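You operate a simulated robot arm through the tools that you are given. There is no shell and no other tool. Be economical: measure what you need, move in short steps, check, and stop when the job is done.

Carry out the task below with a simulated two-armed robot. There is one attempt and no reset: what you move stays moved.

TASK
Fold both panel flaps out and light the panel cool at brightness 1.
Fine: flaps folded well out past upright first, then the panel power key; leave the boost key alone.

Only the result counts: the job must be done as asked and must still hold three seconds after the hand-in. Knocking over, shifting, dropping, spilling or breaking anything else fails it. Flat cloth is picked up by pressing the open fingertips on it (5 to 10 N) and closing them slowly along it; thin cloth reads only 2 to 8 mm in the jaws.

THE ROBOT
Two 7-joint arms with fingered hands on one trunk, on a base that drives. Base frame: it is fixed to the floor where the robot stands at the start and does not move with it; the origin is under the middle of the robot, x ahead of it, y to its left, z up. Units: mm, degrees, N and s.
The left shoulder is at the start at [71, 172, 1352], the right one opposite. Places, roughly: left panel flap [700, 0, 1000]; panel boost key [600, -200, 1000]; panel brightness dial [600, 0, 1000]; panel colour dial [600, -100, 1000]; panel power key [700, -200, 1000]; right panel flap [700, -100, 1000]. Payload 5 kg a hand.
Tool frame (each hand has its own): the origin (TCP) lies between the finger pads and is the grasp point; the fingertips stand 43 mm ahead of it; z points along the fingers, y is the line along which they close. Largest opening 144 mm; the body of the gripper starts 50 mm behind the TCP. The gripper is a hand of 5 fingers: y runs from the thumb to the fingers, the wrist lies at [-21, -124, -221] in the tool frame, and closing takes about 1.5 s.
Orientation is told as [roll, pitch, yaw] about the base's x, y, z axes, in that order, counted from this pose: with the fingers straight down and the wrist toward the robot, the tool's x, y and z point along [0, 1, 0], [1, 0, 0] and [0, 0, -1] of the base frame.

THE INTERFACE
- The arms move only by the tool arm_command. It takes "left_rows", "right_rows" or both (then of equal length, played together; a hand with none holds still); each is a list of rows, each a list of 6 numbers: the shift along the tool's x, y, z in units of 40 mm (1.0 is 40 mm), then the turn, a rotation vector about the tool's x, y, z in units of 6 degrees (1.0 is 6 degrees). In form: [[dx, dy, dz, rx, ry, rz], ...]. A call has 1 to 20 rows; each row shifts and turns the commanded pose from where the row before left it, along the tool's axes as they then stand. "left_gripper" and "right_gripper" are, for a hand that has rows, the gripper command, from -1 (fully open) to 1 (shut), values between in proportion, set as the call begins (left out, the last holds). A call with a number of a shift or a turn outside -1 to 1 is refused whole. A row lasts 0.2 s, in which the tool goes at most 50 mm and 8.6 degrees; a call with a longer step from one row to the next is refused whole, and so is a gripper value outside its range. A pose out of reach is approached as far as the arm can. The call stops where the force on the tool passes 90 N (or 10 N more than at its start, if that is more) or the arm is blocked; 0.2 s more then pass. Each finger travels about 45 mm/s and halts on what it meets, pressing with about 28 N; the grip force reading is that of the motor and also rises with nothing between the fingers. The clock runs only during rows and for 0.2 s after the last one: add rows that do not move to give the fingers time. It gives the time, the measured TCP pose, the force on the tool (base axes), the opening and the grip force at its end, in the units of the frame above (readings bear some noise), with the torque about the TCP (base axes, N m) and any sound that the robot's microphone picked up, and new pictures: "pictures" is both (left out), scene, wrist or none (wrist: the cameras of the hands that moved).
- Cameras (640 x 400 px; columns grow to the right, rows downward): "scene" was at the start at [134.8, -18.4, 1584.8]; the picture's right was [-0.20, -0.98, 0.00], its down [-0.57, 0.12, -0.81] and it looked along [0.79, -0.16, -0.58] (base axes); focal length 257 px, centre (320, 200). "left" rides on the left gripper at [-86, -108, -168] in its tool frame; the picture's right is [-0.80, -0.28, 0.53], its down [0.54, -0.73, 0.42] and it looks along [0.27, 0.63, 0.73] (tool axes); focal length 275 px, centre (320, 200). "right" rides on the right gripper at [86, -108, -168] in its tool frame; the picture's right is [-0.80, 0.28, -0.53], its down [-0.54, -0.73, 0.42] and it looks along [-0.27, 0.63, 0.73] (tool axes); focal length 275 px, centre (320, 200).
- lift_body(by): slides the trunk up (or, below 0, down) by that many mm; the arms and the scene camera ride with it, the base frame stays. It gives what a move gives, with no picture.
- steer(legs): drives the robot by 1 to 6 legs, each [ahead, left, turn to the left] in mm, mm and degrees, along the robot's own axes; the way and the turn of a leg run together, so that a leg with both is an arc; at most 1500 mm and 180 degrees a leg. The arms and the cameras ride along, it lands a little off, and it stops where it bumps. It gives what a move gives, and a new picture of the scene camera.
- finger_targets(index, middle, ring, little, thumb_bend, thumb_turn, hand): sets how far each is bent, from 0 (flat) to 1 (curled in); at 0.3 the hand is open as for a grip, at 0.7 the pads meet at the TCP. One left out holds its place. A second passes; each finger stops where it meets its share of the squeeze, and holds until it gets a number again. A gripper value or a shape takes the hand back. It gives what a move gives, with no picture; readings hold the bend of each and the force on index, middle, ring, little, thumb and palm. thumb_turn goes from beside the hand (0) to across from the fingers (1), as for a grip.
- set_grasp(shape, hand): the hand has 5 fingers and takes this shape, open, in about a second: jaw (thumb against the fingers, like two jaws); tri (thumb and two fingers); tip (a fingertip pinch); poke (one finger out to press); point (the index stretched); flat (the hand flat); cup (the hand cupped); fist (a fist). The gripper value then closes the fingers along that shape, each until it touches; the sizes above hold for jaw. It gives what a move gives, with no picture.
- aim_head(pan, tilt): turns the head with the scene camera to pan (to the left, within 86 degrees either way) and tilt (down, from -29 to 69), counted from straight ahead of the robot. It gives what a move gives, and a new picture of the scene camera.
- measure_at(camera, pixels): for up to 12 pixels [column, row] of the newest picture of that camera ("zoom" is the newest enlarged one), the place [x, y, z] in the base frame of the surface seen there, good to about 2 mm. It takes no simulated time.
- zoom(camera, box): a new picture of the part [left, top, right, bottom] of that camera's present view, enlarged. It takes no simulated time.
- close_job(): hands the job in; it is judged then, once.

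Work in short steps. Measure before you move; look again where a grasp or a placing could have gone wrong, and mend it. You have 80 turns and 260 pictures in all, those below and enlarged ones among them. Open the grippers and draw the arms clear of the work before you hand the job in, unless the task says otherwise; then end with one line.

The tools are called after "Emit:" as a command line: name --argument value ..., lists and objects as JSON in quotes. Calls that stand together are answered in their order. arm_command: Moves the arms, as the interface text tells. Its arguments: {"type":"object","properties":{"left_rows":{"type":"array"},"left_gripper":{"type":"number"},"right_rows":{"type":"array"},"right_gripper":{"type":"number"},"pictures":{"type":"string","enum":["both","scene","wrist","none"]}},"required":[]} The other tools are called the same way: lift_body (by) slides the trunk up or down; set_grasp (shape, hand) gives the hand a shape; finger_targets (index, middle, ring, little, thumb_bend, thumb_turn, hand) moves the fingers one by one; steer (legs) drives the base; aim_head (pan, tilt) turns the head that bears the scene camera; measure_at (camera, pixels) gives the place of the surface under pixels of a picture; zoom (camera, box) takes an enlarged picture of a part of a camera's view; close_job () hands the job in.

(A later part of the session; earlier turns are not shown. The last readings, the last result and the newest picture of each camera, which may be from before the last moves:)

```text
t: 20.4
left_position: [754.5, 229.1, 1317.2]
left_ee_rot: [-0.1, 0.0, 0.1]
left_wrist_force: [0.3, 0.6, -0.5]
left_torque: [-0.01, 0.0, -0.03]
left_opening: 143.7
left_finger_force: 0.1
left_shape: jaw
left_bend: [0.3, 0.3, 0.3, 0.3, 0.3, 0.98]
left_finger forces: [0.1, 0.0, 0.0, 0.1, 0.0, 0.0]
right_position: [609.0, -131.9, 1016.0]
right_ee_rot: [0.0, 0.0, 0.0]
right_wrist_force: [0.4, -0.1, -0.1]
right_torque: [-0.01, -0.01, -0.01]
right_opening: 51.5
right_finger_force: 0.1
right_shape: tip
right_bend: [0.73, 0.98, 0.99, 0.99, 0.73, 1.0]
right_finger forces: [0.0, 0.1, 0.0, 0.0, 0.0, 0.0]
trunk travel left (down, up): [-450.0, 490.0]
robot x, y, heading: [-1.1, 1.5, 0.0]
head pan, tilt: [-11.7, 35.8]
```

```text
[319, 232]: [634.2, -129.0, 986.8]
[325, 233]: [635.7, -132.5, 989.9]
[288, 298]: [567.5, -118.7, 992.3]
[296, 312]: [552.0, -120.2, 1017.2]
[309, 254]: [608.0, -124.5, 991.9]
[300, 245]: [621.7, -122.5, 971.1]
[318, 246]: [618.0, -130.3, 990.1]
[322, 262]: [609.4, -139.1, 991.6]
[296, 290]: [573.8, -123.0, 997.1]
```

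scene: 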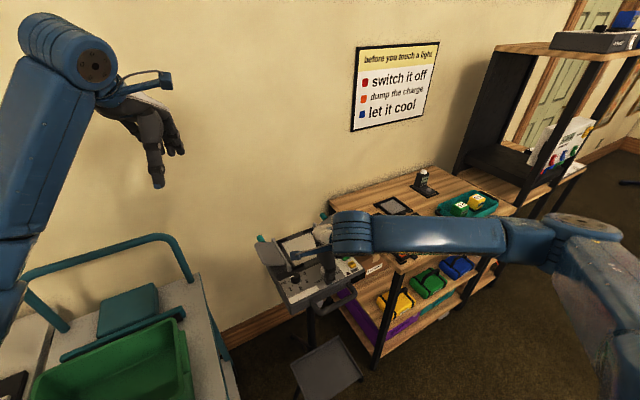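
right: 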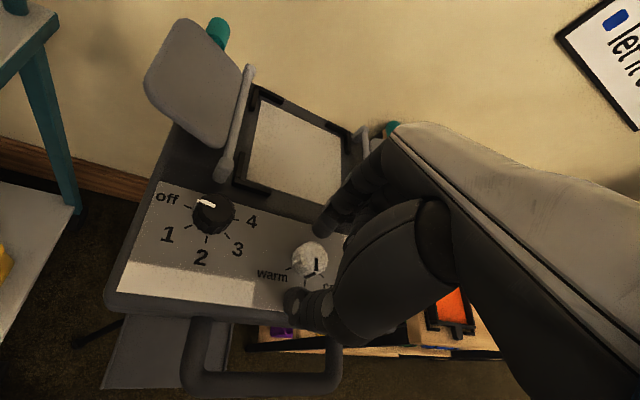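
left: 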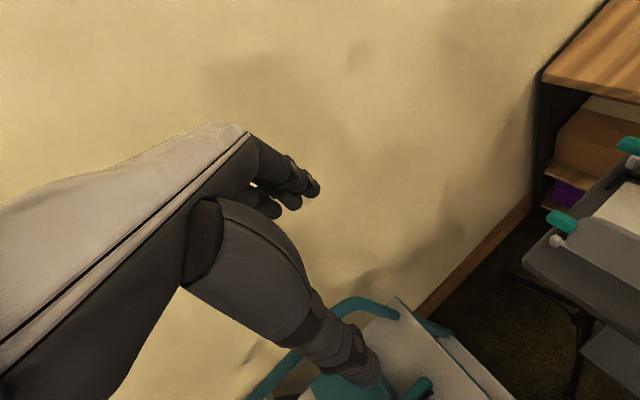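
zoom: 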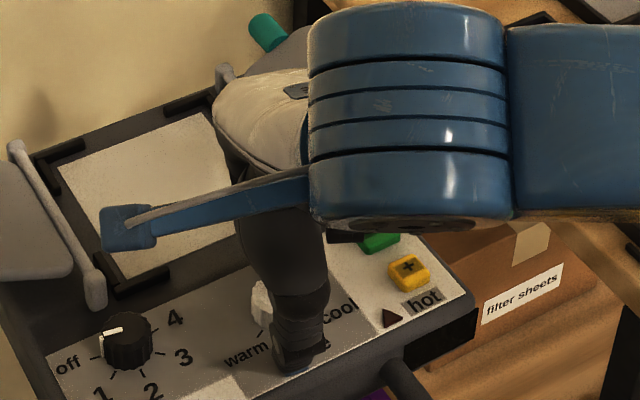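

I lower 9 mm more and close the pinch on the colour knob.

Emit:
arm_command --right_rows '[[0, 0, 0.22, 0, 0, 0], [0, 0, 0, 0, 0, 0]]' --pictures "none"

Emit:
arm_command --right_rows '[[0, 0, 0, 0, 0, 0], [0, 0, 0, 0, 0, 0], [0, 0, 0, 0, 0, 0], [0, 0, 0, 0, 0, 0], [0, 0, 0, 0, 0, 0]]' --right_gripper 1.0 --pictures "wrist"

Emit:
zoom --camera "right" --box '[220, 160, 380, 320]'

```text
t: 21.0
left_position: [752.7, 229.1, 1319.8]
left_ee_rot: [0.0, 0.0, 0.0]
left_wrist_force: [0.5, 0.2, -0.4]
left_torque: [-0.02, 0.05, -0.01]
left_opening: 143.8
left_finger_force: 0.1
left_shape: jaw
left_bend: [0.3, 0.3, 0.3, 0.3, 0.3, 0.98]
left_finger forces: [0.0, 0.1, 0.1, 0.1, 0.0, 0.1]
right_position: [609.3, -130.2, 1011.1]
right_ee_rot: [0.2, -0.5, 0.0]
right_wrist_force: [-1.6, -1.1, 47.7]
right_torque: [0.13, -0.48, -0.08]
right_opening: 40.6
right_finger_force: 28.1
right_shape: tip
right_bend: [0.74, 1.0, 1.0, 1.0, 0.79, 1.0]
right_finger forces: [43.6, 0.0, 0.0, 0.0, 30.9, 0.1]
trunk travel left (down, up): [-450.0, 490.0]
robot x, y, heading: [-0.1, 2.9, -0.1]
head pan, tilt: [-11.7, 35.8]
```

```text
t: 22.2
left_position: [750.5, 230.3, 1319.3]
left_ee_rot: [-0.1, 0.0, 0.0]
left_wrist_force: [-0.3, 0.6, 0.2]
left_torque: [0.03, 0.02, 0.02]
left_opening: 143.9
left_finger_force: 0.1
left_shape: jaw
left_bend: [0.3, 0.3, 0.3, 0.3, 0.3, 0.98]
left_finger forces: [0.0, 0.0, 0.1, 0.0, 0.0, 0.0]
right_position: [607.6, -131.0, 1012.4]
right_ee_rot: [0.1, -0.5, -0.2]
right_wrist_force: [9.4, 3.7, 52.0]
right_torque: [0.36, -1.31, 0.02]
right_opening: 40.6
right_finger_force: 27.8
right_shape: tip
right_bend: [0.74, 1.0, 1.0, 1.0, 0.79, 1.0]
right_finger forces: [59.8, 0.1, 0.0, 0.1, 22.0, 0.0]
trunk travel left (down, up): [-450.0, 490.0]
robot x, y, heading: [0.6, 1.5, 0.0]
head pan, tilt: [-11.7, 35.8]
```

right: 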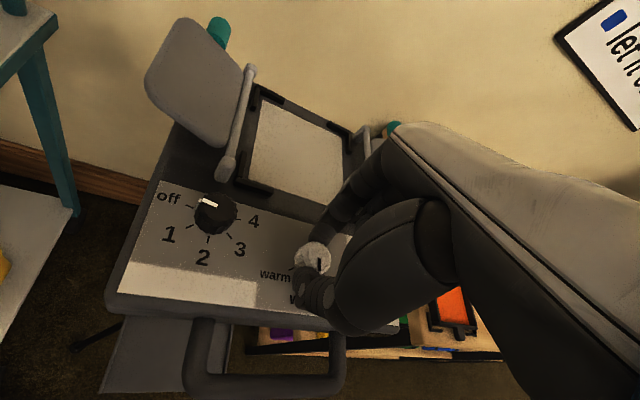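

```text
2.50 times, centred on (300, 240) of right
```

zoom: 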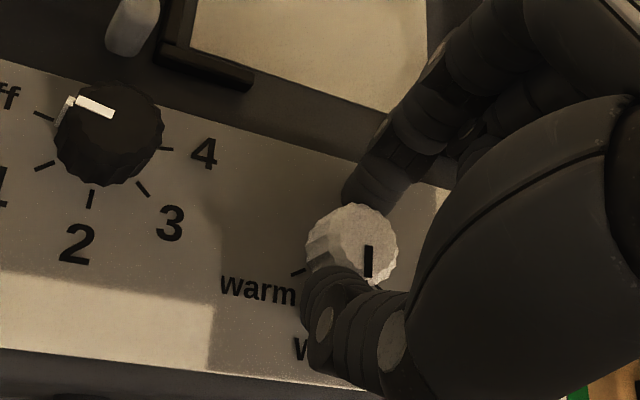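

The 50 N upward force says a fingertip bottomed out on the panel. I raise 6 mm with the fingers relaxed slightly.

Emit:
arm_command --right_rows '[[0, 0, -0.15, 0, 0, 0], [0, 0, 0, 0, 0, 0], [0, 0, 0, 0, 0, 0], [0, 0, 0, 0, 0, 0]]' --right_gripper 1.0 --pictures "wrist"

Emit:
zoom --camera "right" --box '[220, 160, 380, 320]'

```text
t: 23.2
left_position: [753.6, 228.9, 1318.0]
left_ee_rot: [-0.1, 0.1, 0.1]
left_wrist_force: [0.3, 0.0, 0.2]
left_torque: [0.0, -0.02, 0.01]
left_opening: 143.8
left_finger_force: 0.0
left_shape: jaw
left_bend: [0.3, 0.3, 0.3, 0.3, 0.3, 0.98]
left_finger forces: [0.1, 0.0, 0.1, 0.0, 0.1, 0.0]
right_position: [607.0, -131.4, 1012.8]
right_ee_rot: [-0.1, 0.2, 0.0]
right_wrist_force: [11.0, 7.0, 21.4]
right_torque: [0.39, -0.9, 0.07]
right_opening: 39.5
right_finger_force: 27.6
right_shape: tip
right_bend: [0.74, 1.0, 1.0, 1.0, 0.79, 1.0]
right_finger forces: [41.5, 0.0, 0.0, 0.0, 17.7, 0.0]
trunk travel left (down, up): [-450.0, 490.0]
robot x, y, heading: [0.3, 0.6, -0.0]
head pan, tilt: [-11.7, 35.8]
```

right: 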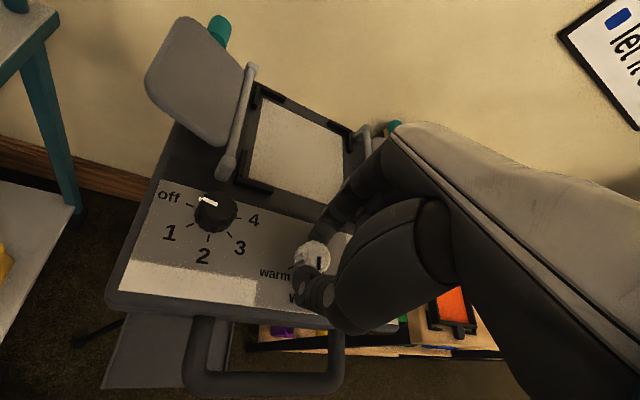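

```text
2.50 times, centred on (300, 240) of right
```

zoom: 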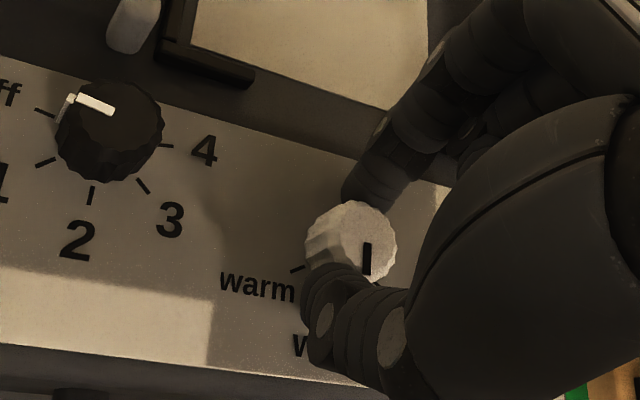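

It is gripping the knob. I ease up 2 mm and turn counter-clockwise about 24° first to check that it follows.

Emit:
arm_command --right_rows '[[0, 0, -0.06, 0, 0, 0], [0, 0, 0, 0, 0, -0.5], [0, 0, 0, 0, 0, -0.5], [0, 0, 0, 0, 0, -0.5], [0, 0, 0, 0, 0, -0.5], [0, 0, 0, 0, 0, -0.5], [0, 0, 0, 0, 0, -0.5], [0, 0, 0, 0, 0, -0.5], [0, 0, 0, 0, 0, -0.5], [0, 0, 0, 0, 0, 0]]' --pictures "wrist"

Emit:
zoom --camera "right" --box '[200, 160, 380, 320]'

```text
t: 25.4
left_position: [755.1, 228.1, 1317.1]
left_ee_rot: [0.0, 0.1, 0.1]
left_wrist_force: [0.9, -0.1, -0.5]
left_torque: [-0.02, -0.01, 0.0]
left_opening: 143.7
left_finger_force: 0.0
left_shape: jaw
left_bend: [0.3, 0.3, 0.3, 0.3, 0.3, 0.98]
left_finger forces: [0.0, 0.1, 0.0, 0.1, 0.1, 0.1]
right_position: [608.9, -133.2, 1015.0]
right_ee_rot: [-0.1, 0.1, 24.0]
right_wrist_force: [1.3, 1.2, -13.2]
right_torque: [0.01, 0.0, -0.03]
right_opening: 36.5
right_finger_force: 28.0
right_shape: tip
right_bend: [0.74, 1.0, 1.0, 1.0, 0.78, 1.0]
right_finger forces: [18.6, 0.0, 0.1, 0.0, 17.1, 0.0]
trunk travel left (down, up): [-450.0, 490.0]
robot x, y, heading: [-1.4, 4.0, -0.3]
head pan, tilt: [-11.7, 35.8]
```

right: 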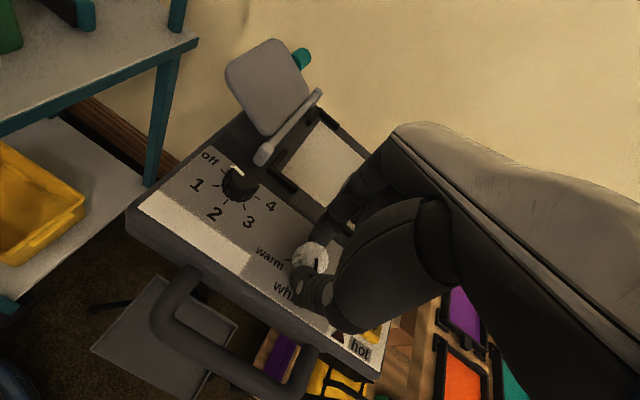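

```text
2.50 times, centred on (290, 240) of right
```

zoom: 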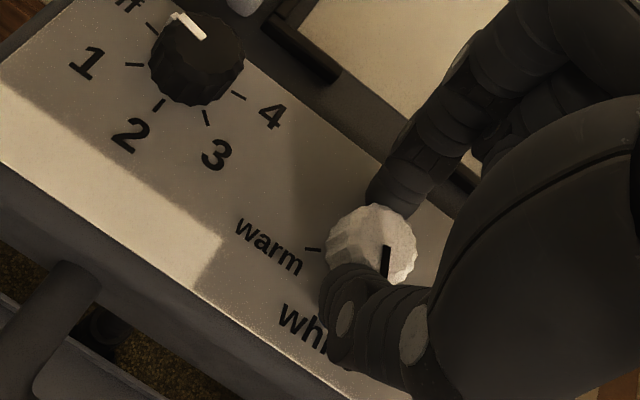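

The knob follows. I turn another 26° to reach cool (50° total), lowering 1 mm to drop the pull.

Emit:
arm_command --right_rows '[[0, 0, 0.03, 0, 0, -0.5], [0, 0, 0, 0, 0, -0.5], [0, 0, 0, 0, 0, -0.5], [0, 0, 0, 0, 0, -0.5], [0, 0, 0, 0, 0, -0.5], [0, 0, 0, 0, 0, -0.5], [0, 0, 0, 0, 0, -0.5], [0, 0, 0, 0, 0, -0.5], [0, 0, 0, 0, 0, -0.4], [0, 0, 0, 0, 0, 0]]' --pictures "wrist"

Emit:
zoom --camera "right" --box '[200, 160, 380, 320]'

```text
t: 27.6
left_position: [755.5, 229.0, 1317.4]
left_ee_rot: [0.0, 0.1, -0.1]
left_wrist_force: [0.0, 0.0, -0.1]
left_torque: [0.01, -0.01, -0.02]
left_opening: 143.6
left_finger_force: 0.2
left_shape: jaw
left_bend: [0.3, 0.3, 0.3, 0.3, 0.3, 0.98]
left_finger forces: [0.0, 0.0, 0.0, 0.0, 0.0, 0.1]
right_position: [608.9, -132.7, 1014.4]
right_ee_rot: [0.1, 0.0, 50.4]
right_wrist_force: [3.5, -1.1, -1.7]
right_torque: [-0.02, -0.17, 0.01]
right_opening: 36.3
right_finger_force: 27.8
right_shape: tip
right_bend: [0.74, 1.0, 1.0, 1.0, 0.78, 1.0]
right_finger forces: [20.1, 0.1, 0.0, 0.0, 19.4, 0.0]
trunk travel left (down, up): [-450.0, 490.0]
robot x, y, heading: [-1.7, -0.4, -0.0]
head pan, tilt: [-11.7, 35.8]
```

right: 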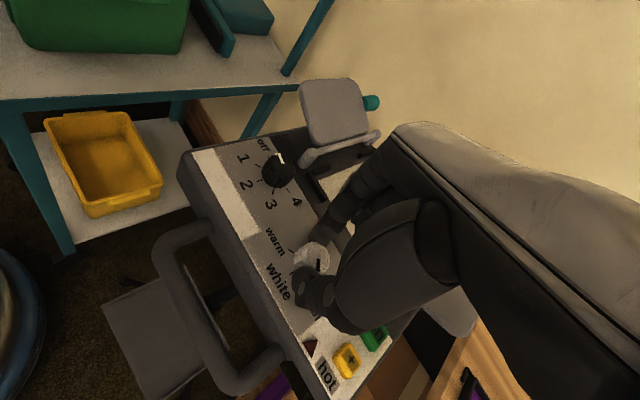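

```text
2.50 times, centred on (290, 240) of right
```

zoom: 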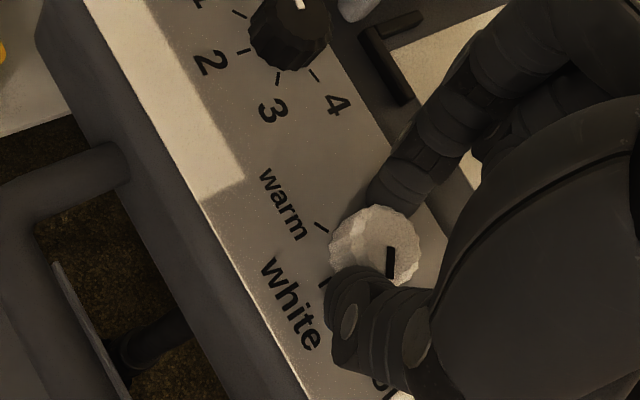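

The knob has turned with the hand. I open the pinch to ~50 mm, rise straight up and look at the pointer.

Emit:
arm_command --right_rows '[[0, 0, 0, 0, 0, 0], [0, 0, 0, 0, 0, 0], [0, 0, -0.5, 0, 0, 0], [0, 0, -0.9, 0, 0, 0], [0, 0, -0.9, 0, 0, 0], [0, 0, -0.9, 0, 0, 0], [0, 0, 0, 0, 0, 0.8], [0, 0, 0, 0, 0, 0.8], [0, 0, 0, 0, 0, 0.8], [0, 0, 0, 0, 0, 0.8], [0, 0, 0, 0, 0, 0.8], [0, 0, 0, 0, 0, 0.8], [0, 0, 0, 0, 0, 0]]' --right_gripper 0.3

Emit:
zoom --camera "right" --box '[120, 180, 340, 360]'

```text
t: 30.4
left_position: [753.7, 227.8, 1318.3]
left_ee_rot: [0.0, 0.0, 0.0]
left_wrist_force: [-0.2, -1.3, 0.6]
left_torque: [0.0, 0.0, 0.0]
left_opening: 143.7
left_finger_force: 0.1
left_shape: jaw
left_bend: [0.3, 0.3, 0.3, 0.3, 0.3, 0.98]
left_finger forces: [0.0, 0.1, 0.0, 0.0, 0.0, 0.1]
right_position: [608.4, -133.0, 1142.4]
right_ee_rot: [0.0, 0.1, 21.5]
right_wrist_force: [-0.6, -0.3, 0.8]
right_torque: [-0.03, -0.01, -0.02]
right_opening: 50.4
right_finger_force: 0.1
right_shape: tip
right_bend: [0.73, 0.98, 0.99, 0.99, 0.73, 1.0]
right_finger forces: [0.0, 0.0, 0.0, 0.1, 0.0, 0.0]
trunk travel left (down, up): [-450.0, 490.0]
robot x, y, heading: [0.3, 2.4, 0.1]
head pan, tilt: [-11.7, 35.8]
```

scene: 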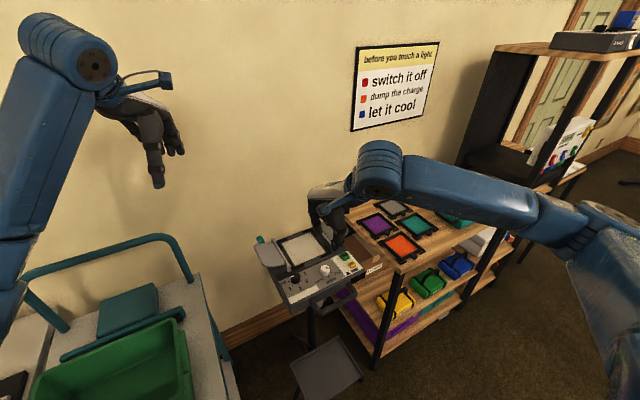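
right: 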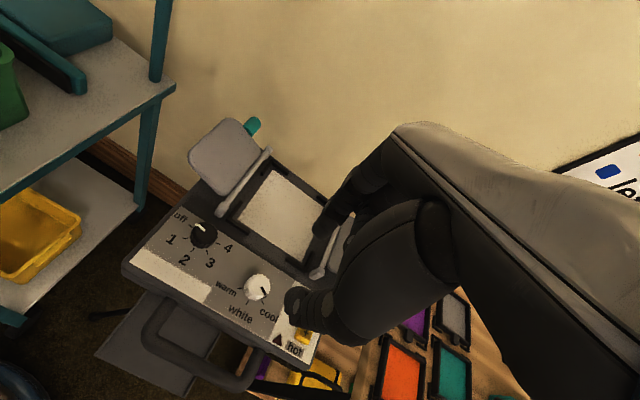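

```text
2.22 times, centred on (230, 270) of right
```

zoom: 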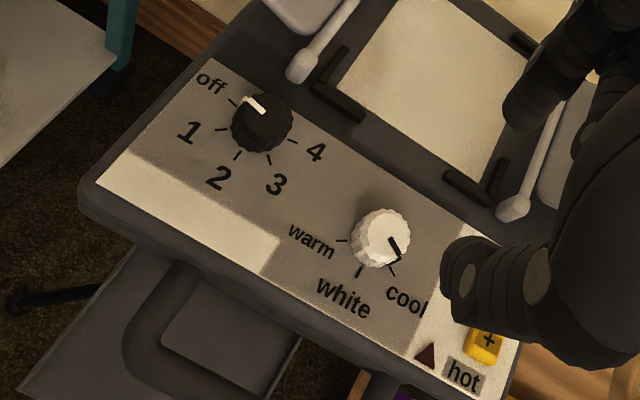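

The colour dial points at cool. I re-measure the brightness dial, nearby post and keys.

Emit:
measure_at --camera "zoom" --pixels '[[262, 115], [236, 115], [290, 115], [262, 96], [265, 133], [300, 68], [330, 105], [253, 104], [380, 230], [485, 343], [475, 395]]'

Emit:
zoom --camera "scene" --box '[250, 210, 378, 290]'

Emit:
measure_at --camera "zoom" --pixels '[[471, 225], [508, 267], [195, 285], [228, 327]]'

```text
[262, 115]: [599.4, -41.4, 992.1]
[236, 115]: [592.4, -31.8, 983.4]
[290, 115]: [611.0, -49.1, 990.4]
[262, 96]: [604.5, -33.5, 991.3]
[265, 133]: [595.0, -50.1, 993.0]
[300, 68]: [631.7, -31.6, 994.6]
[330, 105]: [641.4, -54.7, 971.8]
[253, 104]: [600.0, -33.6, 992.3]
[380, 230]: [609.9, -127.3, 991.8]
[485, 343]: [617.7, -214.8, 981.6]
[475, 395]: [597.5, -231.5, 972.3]
```

```text
5.00 times, centred on (314, 250) of scene
```

zoom: 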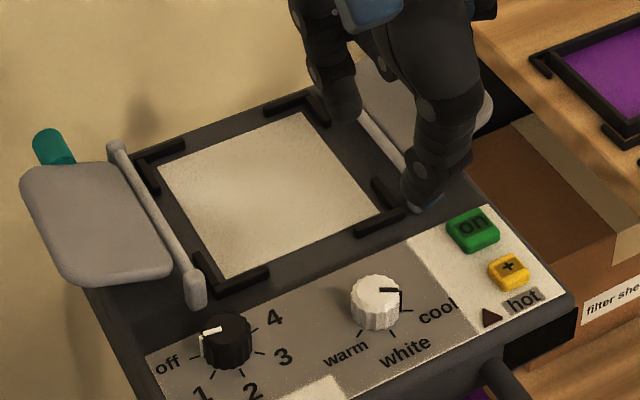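

```text
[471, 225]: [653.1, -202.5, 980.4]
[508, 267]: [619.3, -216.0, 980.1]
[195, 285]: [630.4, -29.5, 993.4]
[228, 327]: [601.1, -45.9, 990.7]
```

Panel unmoved. The left flap's post at (631,−30) would block the right index near the brightness dial, so I'll use the left hand at yaw −60→−10. First I retract the right arm and shape the left hand.

Emit:
arm_command --right_rows '[[0, 0, -0.9, 0, 0, 0], [-0.95, -0.2, -0.4, 0, 0, 0], [-0.95, -0.2, -0.4, 0, 0, 0], [-0.95, -0.2, -0.4, 0, 0, 0], [-0.95, -0.2, -0.4, 0, 0, 0], [-0.95, -0.2, -0.4, 0, 0, 0], [-0.95, -0.2, -0.4, 0, 0, 0], [-0.95, -0.2, -0.4, 0, 0, 0], [0, 0, 0, 0, 0, 0]]' --pictures "none"

Emit:
set_grasp --hand "left" --shape "tip"

Emit:
arm_command --left_rows '[[0, 0, 0, 0, 0, 0.77], [0, 0, 0, 0, 0, 0.77], [0, 0, 0, 0, 0, 0.77], [0, 0, 0, 0, 0, 0.77], [0, 0, 0, 0, 0, 0.77], [0, 0, 0, 0, 0, 0.77], [0, 0, 0, 0, 0, 0.77], [0, 0, 0, 0, 0, 0.77], [0, 0, 0, 0, 0, 0.77], [0, 0, 0, 0, 0, 0.77], [0, 0, 0, 0, 0, 0.77], [0, 0, 0, 0, 0, 0.77], [0, 0, 0, 0, 0, 0.77], [0, 0, 0, 0, 0, 0]]' --left_gripper 0.3

```text
t: 32.4
left_position: [754.2, 228.4, 1316.4]
left_ee_rot: [0.0, 0.0, 0.0]
left_wrist_force: [0.6, -0.7, 0.7]
left_torque: [-0.03, 0.04, -0.01]
left_opening: 143.7
left_finger_force: 0.0
left_shape: jaw
left_bend: [0.3, 0.3, 0.3, 0.3, 0.3, 0.98]
left_finger forces: [0.1, 0.0, 0.0, 0.0, 0.0, 0.0]
right_position: [654.5, -400.9, 1290.1]
right_ee_rot: [0.0, 0.0, 21.6]
right_wrist_force: [-0.4, 0.9, 0.0]
right_torque: [-0.02, 0.01, 0.0]
right_opening: 50.5
right_finger_force: 0.2
right_shape: tip
right_bend: [0.73, 0.98, 0.99, 0.99, 0.73, 1.0]
right_finger forces: [0.0, 0.1, 0.0, 0.0, 0.0, 0.0]
trunk travel left (down, up): [-450.0, 490.0]
robot x, y, heading: [-1.0, 0.1, -0.2]
head pan, tilt: [-11.7, 35.8]
```

```text
t: 33.3
left_position: [755.2, 229.2, 1317.1]
left_ee_rot: [0.0, 0.1, 0.0]
left_wrist_force: [0.2, 0.0, -0.5]
left_torque: [0.02, -0.02, 0.0]
left_opening: 143.8
left_finger_force: 0.0
left_shape: tip
left_bend: [0.3, 0.98, 0.99, 0.99, 0.3, 0.98]
left_finger forces: [0.1, 0.0, 0.0, 0.0, 0.1, 0.0]
right_position: [653.4, -400.7, 1291.1]
right_ee_rot: [0.0, 0.0, 21.6]
right_wrist_force: [0.0, -0.1, 0.1]
right_torque: [0.01, -0.02, 0.01]
right_opening: 50.1
right_finger_force: 0.2
right_shape: tip
right_bend: [0.73, 0.98, 0.99, 0.99, 0.73, 1.0]
right_finger forces: [0.0, 0.0, 0.0, 0.0, 0.0, 0.0]
trunk travel left (down, up): [-450.0, 490.0]
robot x, y, heading: [0.5, 1.3, -0.2]
head pan, tilt: [-11.7, 35.8]
```

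```text
t: 36.3
left_position: [754.6, 228.4, 1318.2]
left_ee_rot: [0.1, -0.1, -60.1]
left_wrist_force: [0.4, -0.6, -0.5]
left_torque: [-0.03, -0.04, 0.02]
left_opening: 51.5
left_finger_force: 0.1
left_shape: tip
left_bend: [0.73, 0.98, 0.99, 0.99, 0.73, 1.0]
left_finger forces: [0.0, 0.0, 0.0, 0.1, 0.1, 0.1]
right_position: [654.3, -401.2, 1291.0]
right_ee_rot: [0.0, 0.1, 21.6]
right_wrist_force: [-0.1, 0.1, -0.1]
right_torque: [0.0, 0.02, -0.04]
right_opening: 50.7
right_finger_force: 0.0
right_shape: tip
right_bend: [0.73, 0.98, 0.99, 0.99, 0.73, 1.0]
right_finger forces: [0.0, 0.0, 0.1, 0.0, 0.0, 0.0]
trunk travel left (down, up): [-450.0, 490.0]
robot x, y, heading: [3.6, 3.4, 0.2]
head pan, tilt: [-11.7, 35.8]
```

scene: 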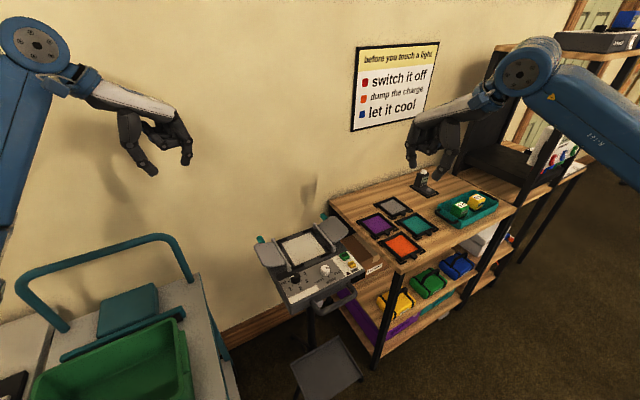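
left: 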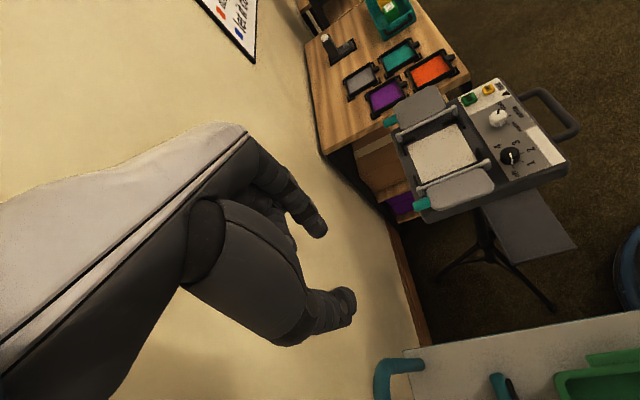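

Left is at yaw −60. I move it above the brightness dial (TCP ≈ [601, −43, 1130]).

Emit:
arm_command --left_rows '[[-0.745, 0.44, 0.522, 0, 0, 0], [-0.745, 0.44, 0.522, 0, 0, 0], [-0.745, 0.44, 0.522, 0, 0, 0], [-0.745, 0.44, 0.522, 0, 0, 0], [-0.745, 0.44, 0.522, 0, 0, 0], [-0.745, 0.44, 0.522, 0, 0, 0], [-0.745, 0.44, 0.522, 0, 0, 0], [-0.745, 0.44, 0.522, 0, 0, 0], [-0.745, 0.44, 0.522, 0, 0, 0], [0, 0, 0, 0, 0, 0], [0, 0, 0, 0, 0, 0]]'

Emit:
zoom --camera "left" --box '[240, 160, 440, 340]'

```text
t: 38.7
left_position: [601.1, -42.4, 1128.8]
left_ee_rot: [0.0, -0.1, -60.0]
left_wrist_force: [0.0, -0.1, 0.3]
left_torque: [0.0, -0.03, 0.01]
left_opening: 51.2
left_finger_force: 0.1
left_shape: tip
left_bend: [0.73, 0.98, 0.99, 0.99, 0.73, 1.0]
left_finger forces: [0.1, 0.0, 0.0, 0.0, 0.0, 0.0]
right_position: [653.8, -400.3, 1291.3]
right_ee_rot: [0.0, 0.0, 21.6]
right_wrist_force: [0.3, 0.2, -0.8]
right_torque: [0.0, -0.01, -0.01]
right_opening: 50.3
right_finger_force: 0.1
right_shape: tip
right_bend: [0.73, 0.98, 0.99, 0.99, 0.73, 1.0]
right_finger forces: [0.1, 0.1, 0.1, 0.0, 0.0, 0.1]
trunk travel left (down, up): [-450.0, 490.0]
robot x, y, heading: [1.4, 0.4, -0.1]
head pan, tilt: [-11.7, 35.8]
```

scene: 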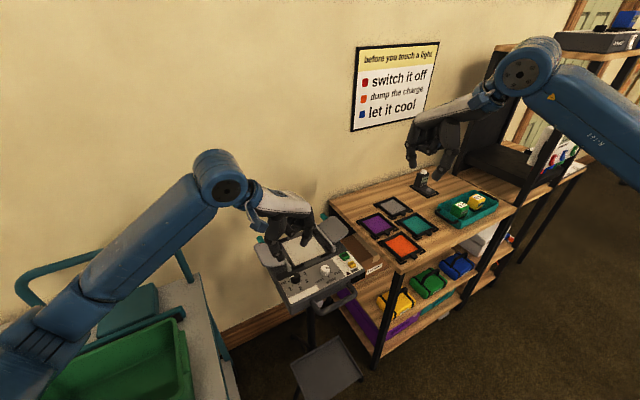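
left: 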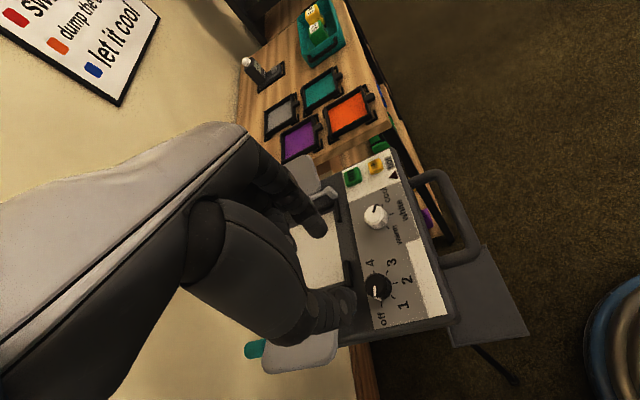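

```text
2.22 times, centred on (340, 250) of left
```

zoom: 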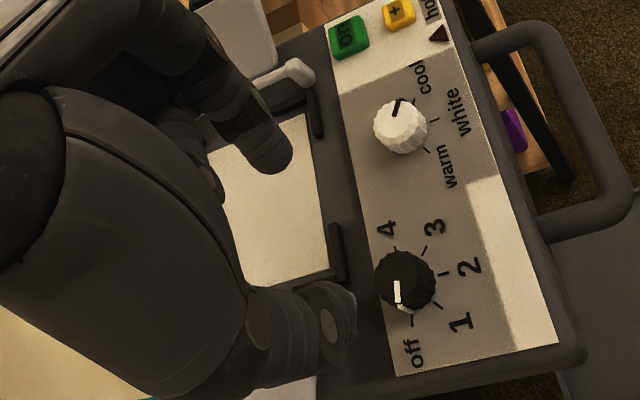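

Thumb and index straddle the dial from above. I check tip positions.

Emit:
measure_at --camera "zoom" --pixels '[[285, 162], [262, 170], [345, 310], [325, 330], [350, 345], [405, 285], [378, 275], [430, 275], [405, 255], [405, 305]]'

```text
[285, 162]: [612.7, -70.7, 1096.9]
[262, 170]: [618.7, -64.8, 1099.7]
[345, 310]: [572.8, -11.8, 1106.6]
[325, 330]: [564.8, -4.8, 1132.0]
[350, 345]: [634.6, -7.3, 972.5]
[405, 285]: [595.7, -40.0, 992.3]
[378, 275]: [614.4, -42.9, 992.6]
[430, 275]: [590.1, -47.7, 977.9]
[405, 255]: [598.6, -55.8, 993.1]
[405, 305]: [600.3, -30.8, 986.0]
```

Aligned with the knob at ~(602,−43). I lower to TCP z≈1015 with the pinch open at 50.

Emit:
arm_command --left_rows '[[0, 0, 0.8, 0, 0, 0], [0, 0, 0.8, 0, 0, 0], [0, 0, 0.6, 0, 0, 0], [0, 0, 0.4, 0, 0, 0], [0, 0, 0.22, 0, 0, 0], [0, 0, 0, 0, 0, 0]]' --pictures "wrist"

Emit:
zoom --camera "left" --box '[240, 160, 420, 330]'

```text
t: 40.1
left_position: [600.6, -42.2, 1017.1]
left_ee_rot: [0.0, 0.0, -60.0]
left_wrist_force: [-0.2, -0.5, -0.3]
left_torque: [-0.02, 0.01, -0.02]
left_opening: 51.5
left_finger_force: 0.0
left_shape: tip
left_bend: [0.73, 0.98, 0.99, 0.99, 0.73, 1.0]
left_finger forces: [0.0, 0.1, 0.0, 0.0, 0.0, 0.0]
right_position: [652.7, -399.7, 1290.4]
right_ee_rot: [0.0, 0.0, 21.6]
right_wrist_force: [-0.4, 0.3, -0.4]
right_torque: [0.0, 0.03, 0.0]
right_opening: 50.3
right_finger_force: 0.1
right_shape: tip
right_bend: [0.73, 0.98, 0.99, 0.99, 0.73, 1.0]
right_finger forces: [0.0, 0.0, 0.1, 0.0, 0.0, 0.1]
trunk travel left (down, up): [-450.0, 490.0]
robot x, y, heading: [0.2, 0.3, 0.0]
head pan, tilt: [-11.7, 35.8]
```

left: 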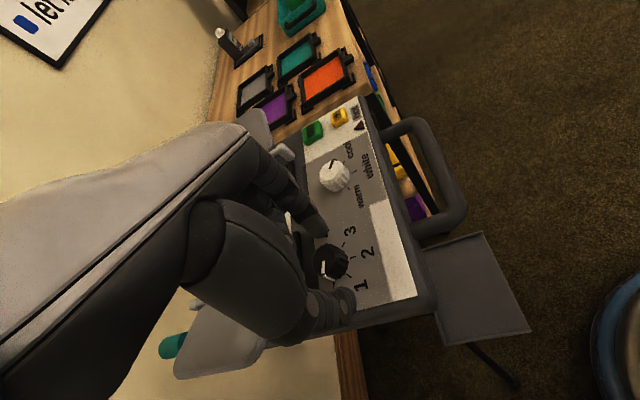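

```text
2.35 times, centred on (330, 245) of left
```

zoom: 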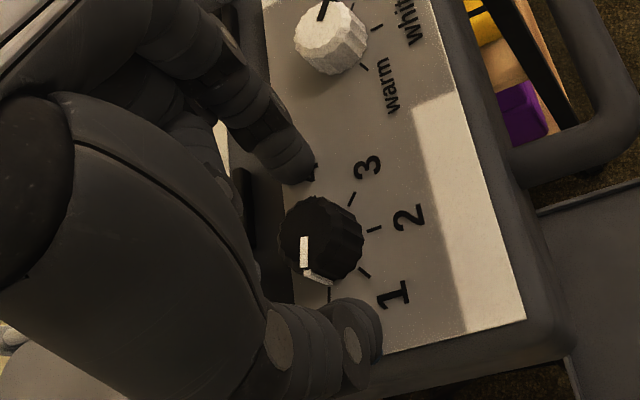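

Well aligned; closing the left pinch on the knob.

Emit:
arm_command --left_rows '[[0, 0, 0, 0, 0, 0], [0, 0, 0, 0, 0, 0], [0, 0, 0, 0, 0, 0], [0, 0, 0, 0, 0, 0], [0, 0, 0, 0, 0, 0]]' --left_gripper 1.0 --pictures "wrist"

Emit:
zoom --camera "left" --box '[240, 160, 420, 330]'

```text
t: 41.3
left_position: [600.5, -41.5, 1016.9]
left_ee_rot: [0.0, 0.0, -60.1]
left_wrist_force: [-0.6, -1.6, -2.4]
left_torque: [-0.06, -0.01, -0.02]
left_opening: 22.7
left_finger_force: 27.8
left_shape: tip
left_bend: [0.72, 1.0, 1.0, 1.0, 0.74, 1.0]
left_finger forces: [24.8, 0.1, 0.0, 0.0, 24.2, 0.0]
right_position: [653.9, -400.4, 1291.8]
right_ee_rot: [0.0, 0.1, 21.6]
right_wrist_force: [0.2, 0.2, -1.5]
right_torque: [0.03, 0.02, -0.01]
right_opening: 50.3
right_finger_force: 0.1
right_shape: tip
right_bend: [0.73, 0.98, 0.99, 0.99, 0.73, 1.0]
right_finger forces: [0.0, 0.0, 0.0, 0.0, 0.1, 0.1]
trunk travel left (down, up): [-450.0, 490.0]
robot x, y, heading: [-0.6, 0.3, 0.1]
head pan, tilt: [-11.7, 35.8]
```

left: 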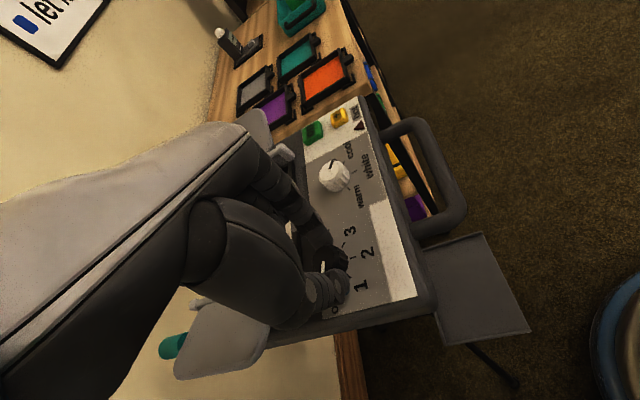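

```text
2.35 times, centred on (330, 245) of left
```

zoom: 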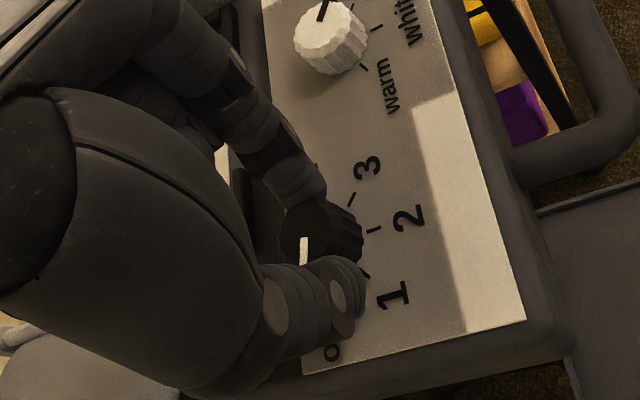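

Clean grip (forces balanced, opening 22.7). I turn 25° counter-clockwise first.

Emit:
arm_command --left_rows '[[0, 0, 0, 0, 0, -0.5], [0, 0, 0, 0, 0, -0.5], [0, 0, 0, 0, 0, -0.5], [0, 0, 0, 0, 0, -0.5], [0, 0, 0, 0, 0, -0.5], [0, 0, 0, 0, 0, -0.5], [0, 0, 0, 0, 0, -0.5], [0, 0, 0, 0, 0, -0.5], [0, 0, 0, 0, 0, 0]]' --pictures "wrist"

Emit:
zoom --camera "left" --box '[240, 160, 420, 330]'

```text
t: 43.3
left_position: [601.0, -42.7, 1017.0]
left_ee_rot: [0.1, 0.0, -36.0]
left_wrist_force: [-0.6, -2.7, -2.1]
left_torque: [-0.09, 0.0, -0.02]
left_opening: 22.8
left_finger_force: 27.9
left_shape: tip
left_bend: [0.72, 1.0, 1.0, 1.0, 0.74, 1.0]
left_finger forces: [25.4, 0.1, 0.1, 0.1, 24.8, 0.0]
right_position: [653.6, -400.5, 1291.2]
right_ee_rot: [0.0, -0.1, 21.5]
right_wrist_force: [-0.3, -0.7, 0.3]
right_torque: [0.01, -0.01, 0.01]
right_opening: 50.4
right_finger_force: 0.1
right_shape: tip
right_bend: [0.73, 0.98, 0.99, 0.99, 0.73, 1.0]
right_finger forces: [0.0, 0.0, 0.0, 0.0, 0.1, 0.0]
trunk travel left (down, up): [-450.0, 490.0]
robot x, y, heading: [-0.1, 1.3, -0.0]
head pan, tilt: [-11.7, 35.8]
```

left: 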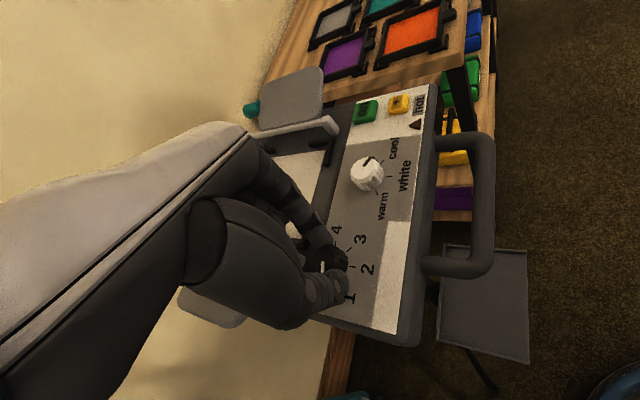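

```text
2.35 times, centred on (330, 245) of left
```

zoom: 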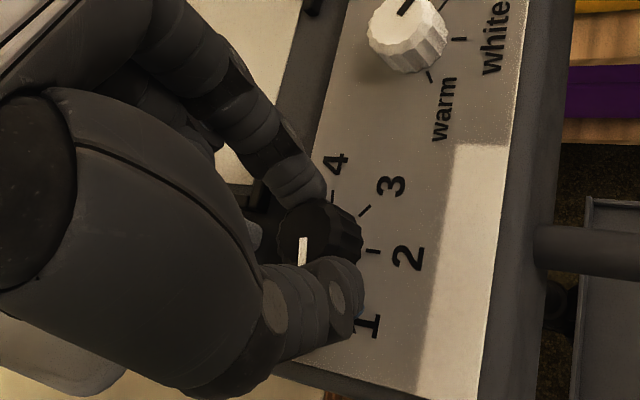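

The knob follows the hand. I turn the remaining 25°, keeping the index short of the post.

Emit:
arm_command --left_rows '[[0, 0, 0, 0, 0, -0.5], [0, 0, 0, 0, 0, -0.5], [0, 0, 0, 0, 0, -0.5], [0, 0, 0, 0, 0, -0.5], [0, 0, 0, 0, 0, -0.5], [0, 0, 0, 0, 0, -0.5], [0, 0, 0, 0, 0, -0.5], [0, 0, 0, 0, 0, -0.5], [0, 0, 0, 0, 0, -0.25], [0, 0, 0, 0, 0, 0]]' --pictures "wrist"

Emit:
zoom --camera "left" --box '[240, 160, 420, 330]'

```text
t: 45.5
left_position: [601.3, -43.5, 1015.8]
left_ee_rot: [0.0, 0.1, -10.5]
left_wrist_force: [2.7, -6.6, -0.3]
left_torque: [-0.22, -0.16, -0.03]
left_opening: 22.5
left_finger_force: 28.4
left_shape: tip
left_bend: [0.72, 1.0, 1.0, 1.0, 0.74, 1.0]
left_finger forces: [29.3, 0.0, 0.0, 0.0, 24.9, 0.0]
right_position: [653.5, -401.1, 1291.5]
right_ee_rot: [0.0, 0.0, 21.7]
right_wrist_force: [-0.4, 0.2, 0.6]
right_torque: [0.0, 0.04, 0.02]
right_opening: 50.3
right_finger_force: 0.1
right_shape: tip
right_bend: [0.73, 0.98, 0.99, 0.99, 0.73, 1.0]
right_finger forces: [0.0, 0.1, 0.1, 0.0, 0.0, 0.0]
trunk travel left (down, up): [-450.0, 490.0]
robot x, y, heading: [1.6, 2.0, -0.1]
head pan, tilt: [-11.7, 35.8]
```

left: 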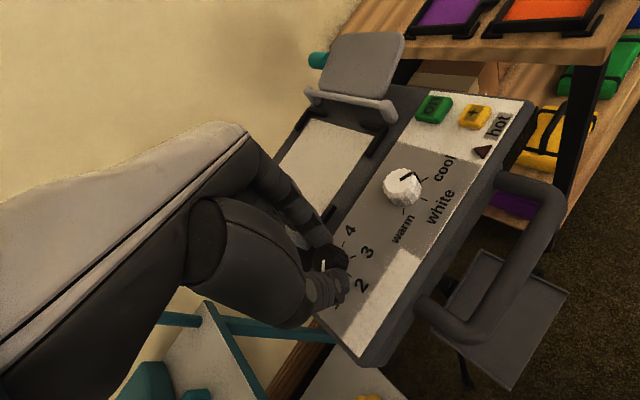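

```text
2.35 times, centred on (330, 245) of left
```

zoom: 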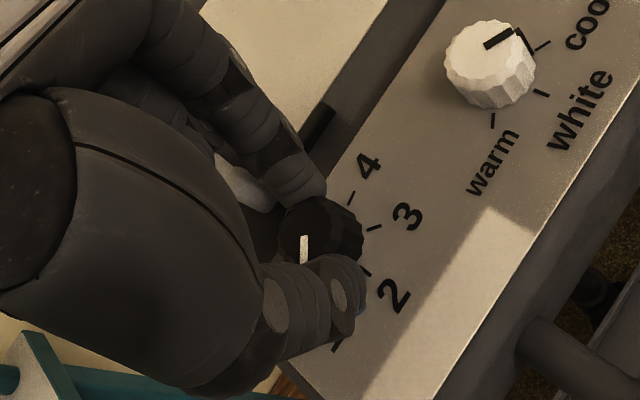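

Turned 50°. I open modestly (~42 mm), rise and swing clear to the left to see the dial.

Emit:
arm_command --left_rows '[[0, 0, 0, 0, 0, 0], [0, 0, 0, 0, 0, 0], [0, 0, -0.4, 0, 0, 0], [0, 0, -0.8, 0, 0, 0], [0, 0, -0.9, 0, 0, 0], [0, 0, -0.9, 0, 0, 0], [0, 0, -0.9, 0, 0, 0], [0.9, 0, -0.4, 0, 0, 0], [0.9, 0, -0.4, 0, 0, 0], [0.9, 0, -0.4, 0, 0, 0], [0.9, 0, -0.4, 0, 0, 0], [0.9, 0, -0.4, 0, 0, 0], [0.9, 0, -0.4, 0, 0, 0], [0, 0, 0, 0, 0, 0]]' --left_gripper 0.4 --pictures "scene"

Emit:
zoom --camera "scene" --box '[250, 210, 378, 290]'

Emit:
measure_at --camera "zoom" --pixels '[[471, 225], [508, 267], [195, 285], [228, 327]]'

Emit:
finger_targets --hand "right" --index 0.7 --middle 1.0 --ring 1.0 --little 1.0 --thumb_bend 1.0 --thumb_turn 1.0

```text
t: 48.5
left_position: [641.0, 169.1, 1269.3]
left_ee_rot: [0.1, 0.0, -10.5]
left_wrist_force: [-0.5, 0.0, 0.6]
left_torque: [0.01, 0.0, 0.01]
left_opening: 43.3
left_finger_force: 0.1
left_shape: tip
left_bend: [0.73, 0.98, 0.99, 0.99, 0.74, 1.0]
left_finger forces: [0.1, 0.0, 0.0, 0.0, 0.1, 0.0]
right_position: [653.9, -400.4, 1291.8]
right_ee_rot: [0.0, 0.0, 21.6]
right_wrist_force: [0.2, 0.0, 1.3]
right_torque: [0.04, 0.0, 0.04]
right_opening: 50.7
right_finger_force: 0.0
right_shape: tip
right_bend: [0.73, 0.98, 0.99, 0.99, 0.73, 1.0]
right_finger forces: [0.0, 0.0, 0.0, 0.1, 0.0, 0.0]
trunk travel left (down, up): [-450.0, 490.0]
robot x, y, heading: [-0.8, 0.7, -0.1]
head pan, tilt: [-11.7, 35.8]
```

scene: 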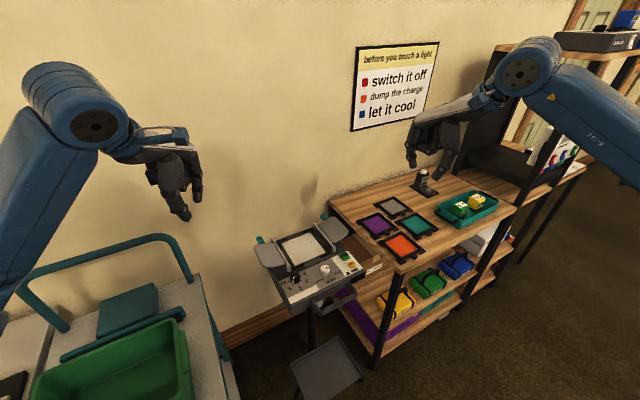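

```text
5.00 times, centred on (314, 250) of scene
```

zoom: 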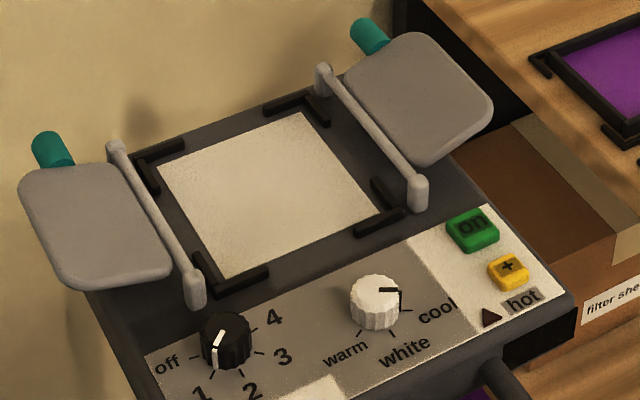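

```text
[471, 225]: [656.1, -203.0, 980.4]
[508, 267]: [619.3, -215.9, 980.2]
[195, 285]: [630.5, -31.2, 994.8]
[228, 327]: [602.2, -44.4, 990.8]
```

```text
t: 49.5
left_position: [642.1, 170.0, 1268.1]
left_ee_rot: [0.1, 0.0, -10.5]
left_wrist_force: [0.2, -0.4, 0.6]
left_torque: [0.0, 0.0, 0.03]
left_opening: 43.4
left_finger_force: 0.0
left_shape: tip
left_bend: [0.73, 0.98, 0.99, 0.99, 0.74, 1.0]
left_finger forces: [0.1, 0.0, 0.1, 0.0, 0.0, 0.0]
right_position: [653.3, -399.7, 1291.7]
right_ee_rot: [0.0, 0.0, 21.5]
right_wrist_force: [-0.2, 0.6, -0.4]
right_torque: [0.01, 0.0, -0.03]
right_opening: 17.1
right_finger_force: 0.0
right_shape: fingers
right_bend: [0.52, 1.0, 1.0, 1.0, 0.9, 1.0]
right_finger forces: [0.0, 0.0, 0.1, 0.1, 0.1, 0.0]
trunk travel left (down, up): [-450.0, 490.0]
robot x, y, heading: [-0.7, 1.3, -0.0]
head pan, tilt: [-11.7, 35.8]
```

Brightness points at 1, colour at cool, and the panel is unmoved. I bring the right index above the power key at (655,−203,980).

Emit:
arm_command --right_rows '[[0.651, 0.264, 0.683, 0, 0, 0], [0.651, 0.264, 0.683, 0, 0, 0], [0.651, 0.264, 0.683, 0, 0, 0], [0.651, 0.264, 0.683, 0, 0, 0], [0.651, 0.264, 0.683, 0, 0, 0], [0.651, 0.264, 0.683, 0, 0, 0], [0.651, 0.264, 0.683, 0, 0, 0], [0, 0, 0, 0, 0, 0]]'

Emit:
zoom --camera "scene" --box '[270, 180, 430, 280]'

Emit:
zoom --camera "right" --box '[200, 160, 400, 360]'

```text
t: 51.3
left_position: [640.6, 168.2, 1269.3]
left_ee_rot: [0.0, 0.0, -10.6]
left_wrist_force: [-0.7, 0.4, 0.3]
left_torque: [0.05, 0.02, -0.01]
left_opening: 43.3
left_finger_force: 0.1
left_shape: tip
left_bend: [0.73, 0.98, 0.99, 0.99, 0.74, 1.0]
left_finger forces: [0.1, 0.0, 0.0, 0.0, 0.0, 0.1]
right_position: [656.9, -203.8, 1100.0]
right_ee_rot: [0.0, -0.1, 21.5]
right_wrist_force: [-0.7, -0.3, 0.0]
right_torque: [-0.01, -0.02, 0.02]
right_opening: 17.5
right_finger_force: 0.1
right_shape: fingers
right_bend: [0.51, 1.0, 1.0, 1.0, 0.9, 1.0]
right_finger forces: [0.1, 0.0, 0.0, 0.1, 0.1, 0.1]
trunk travel left (down, up): [-450.0, 490.0]
robot x, y, heading: [-0.6, 2.3, 0.3]
head pan, tilt: [-11.7, 35.8]
```

scene: 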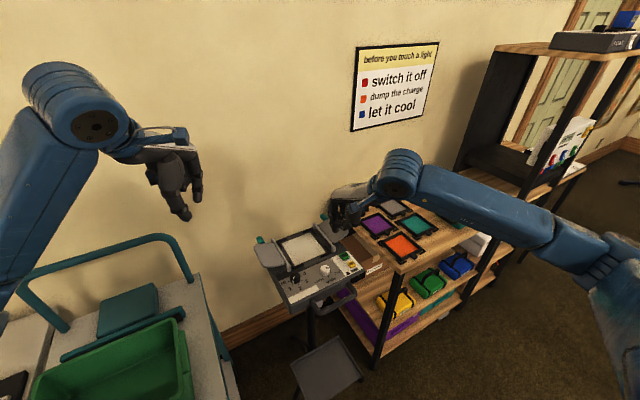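
right: 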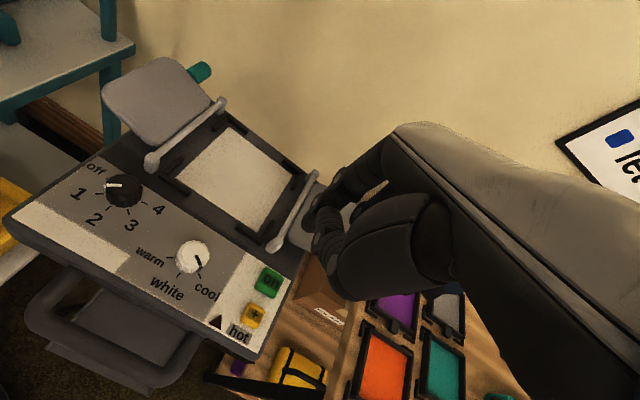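

```text
4.00 times, centred on (350, 230) of scene
```

zoom: 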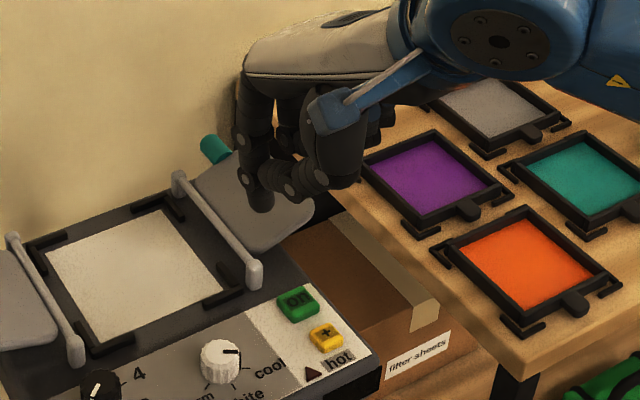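

```text
2.00 times, centred on (300, 260) of right
```

zoom: 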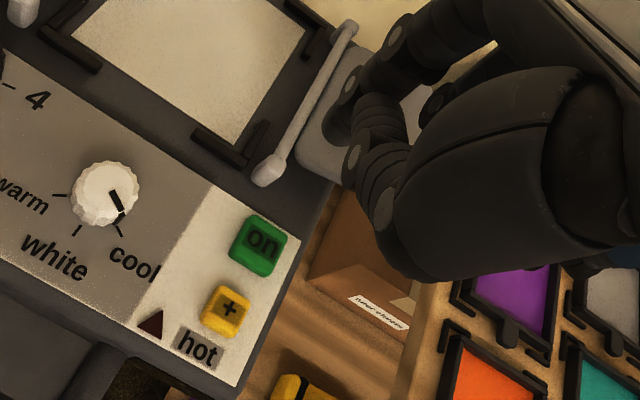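

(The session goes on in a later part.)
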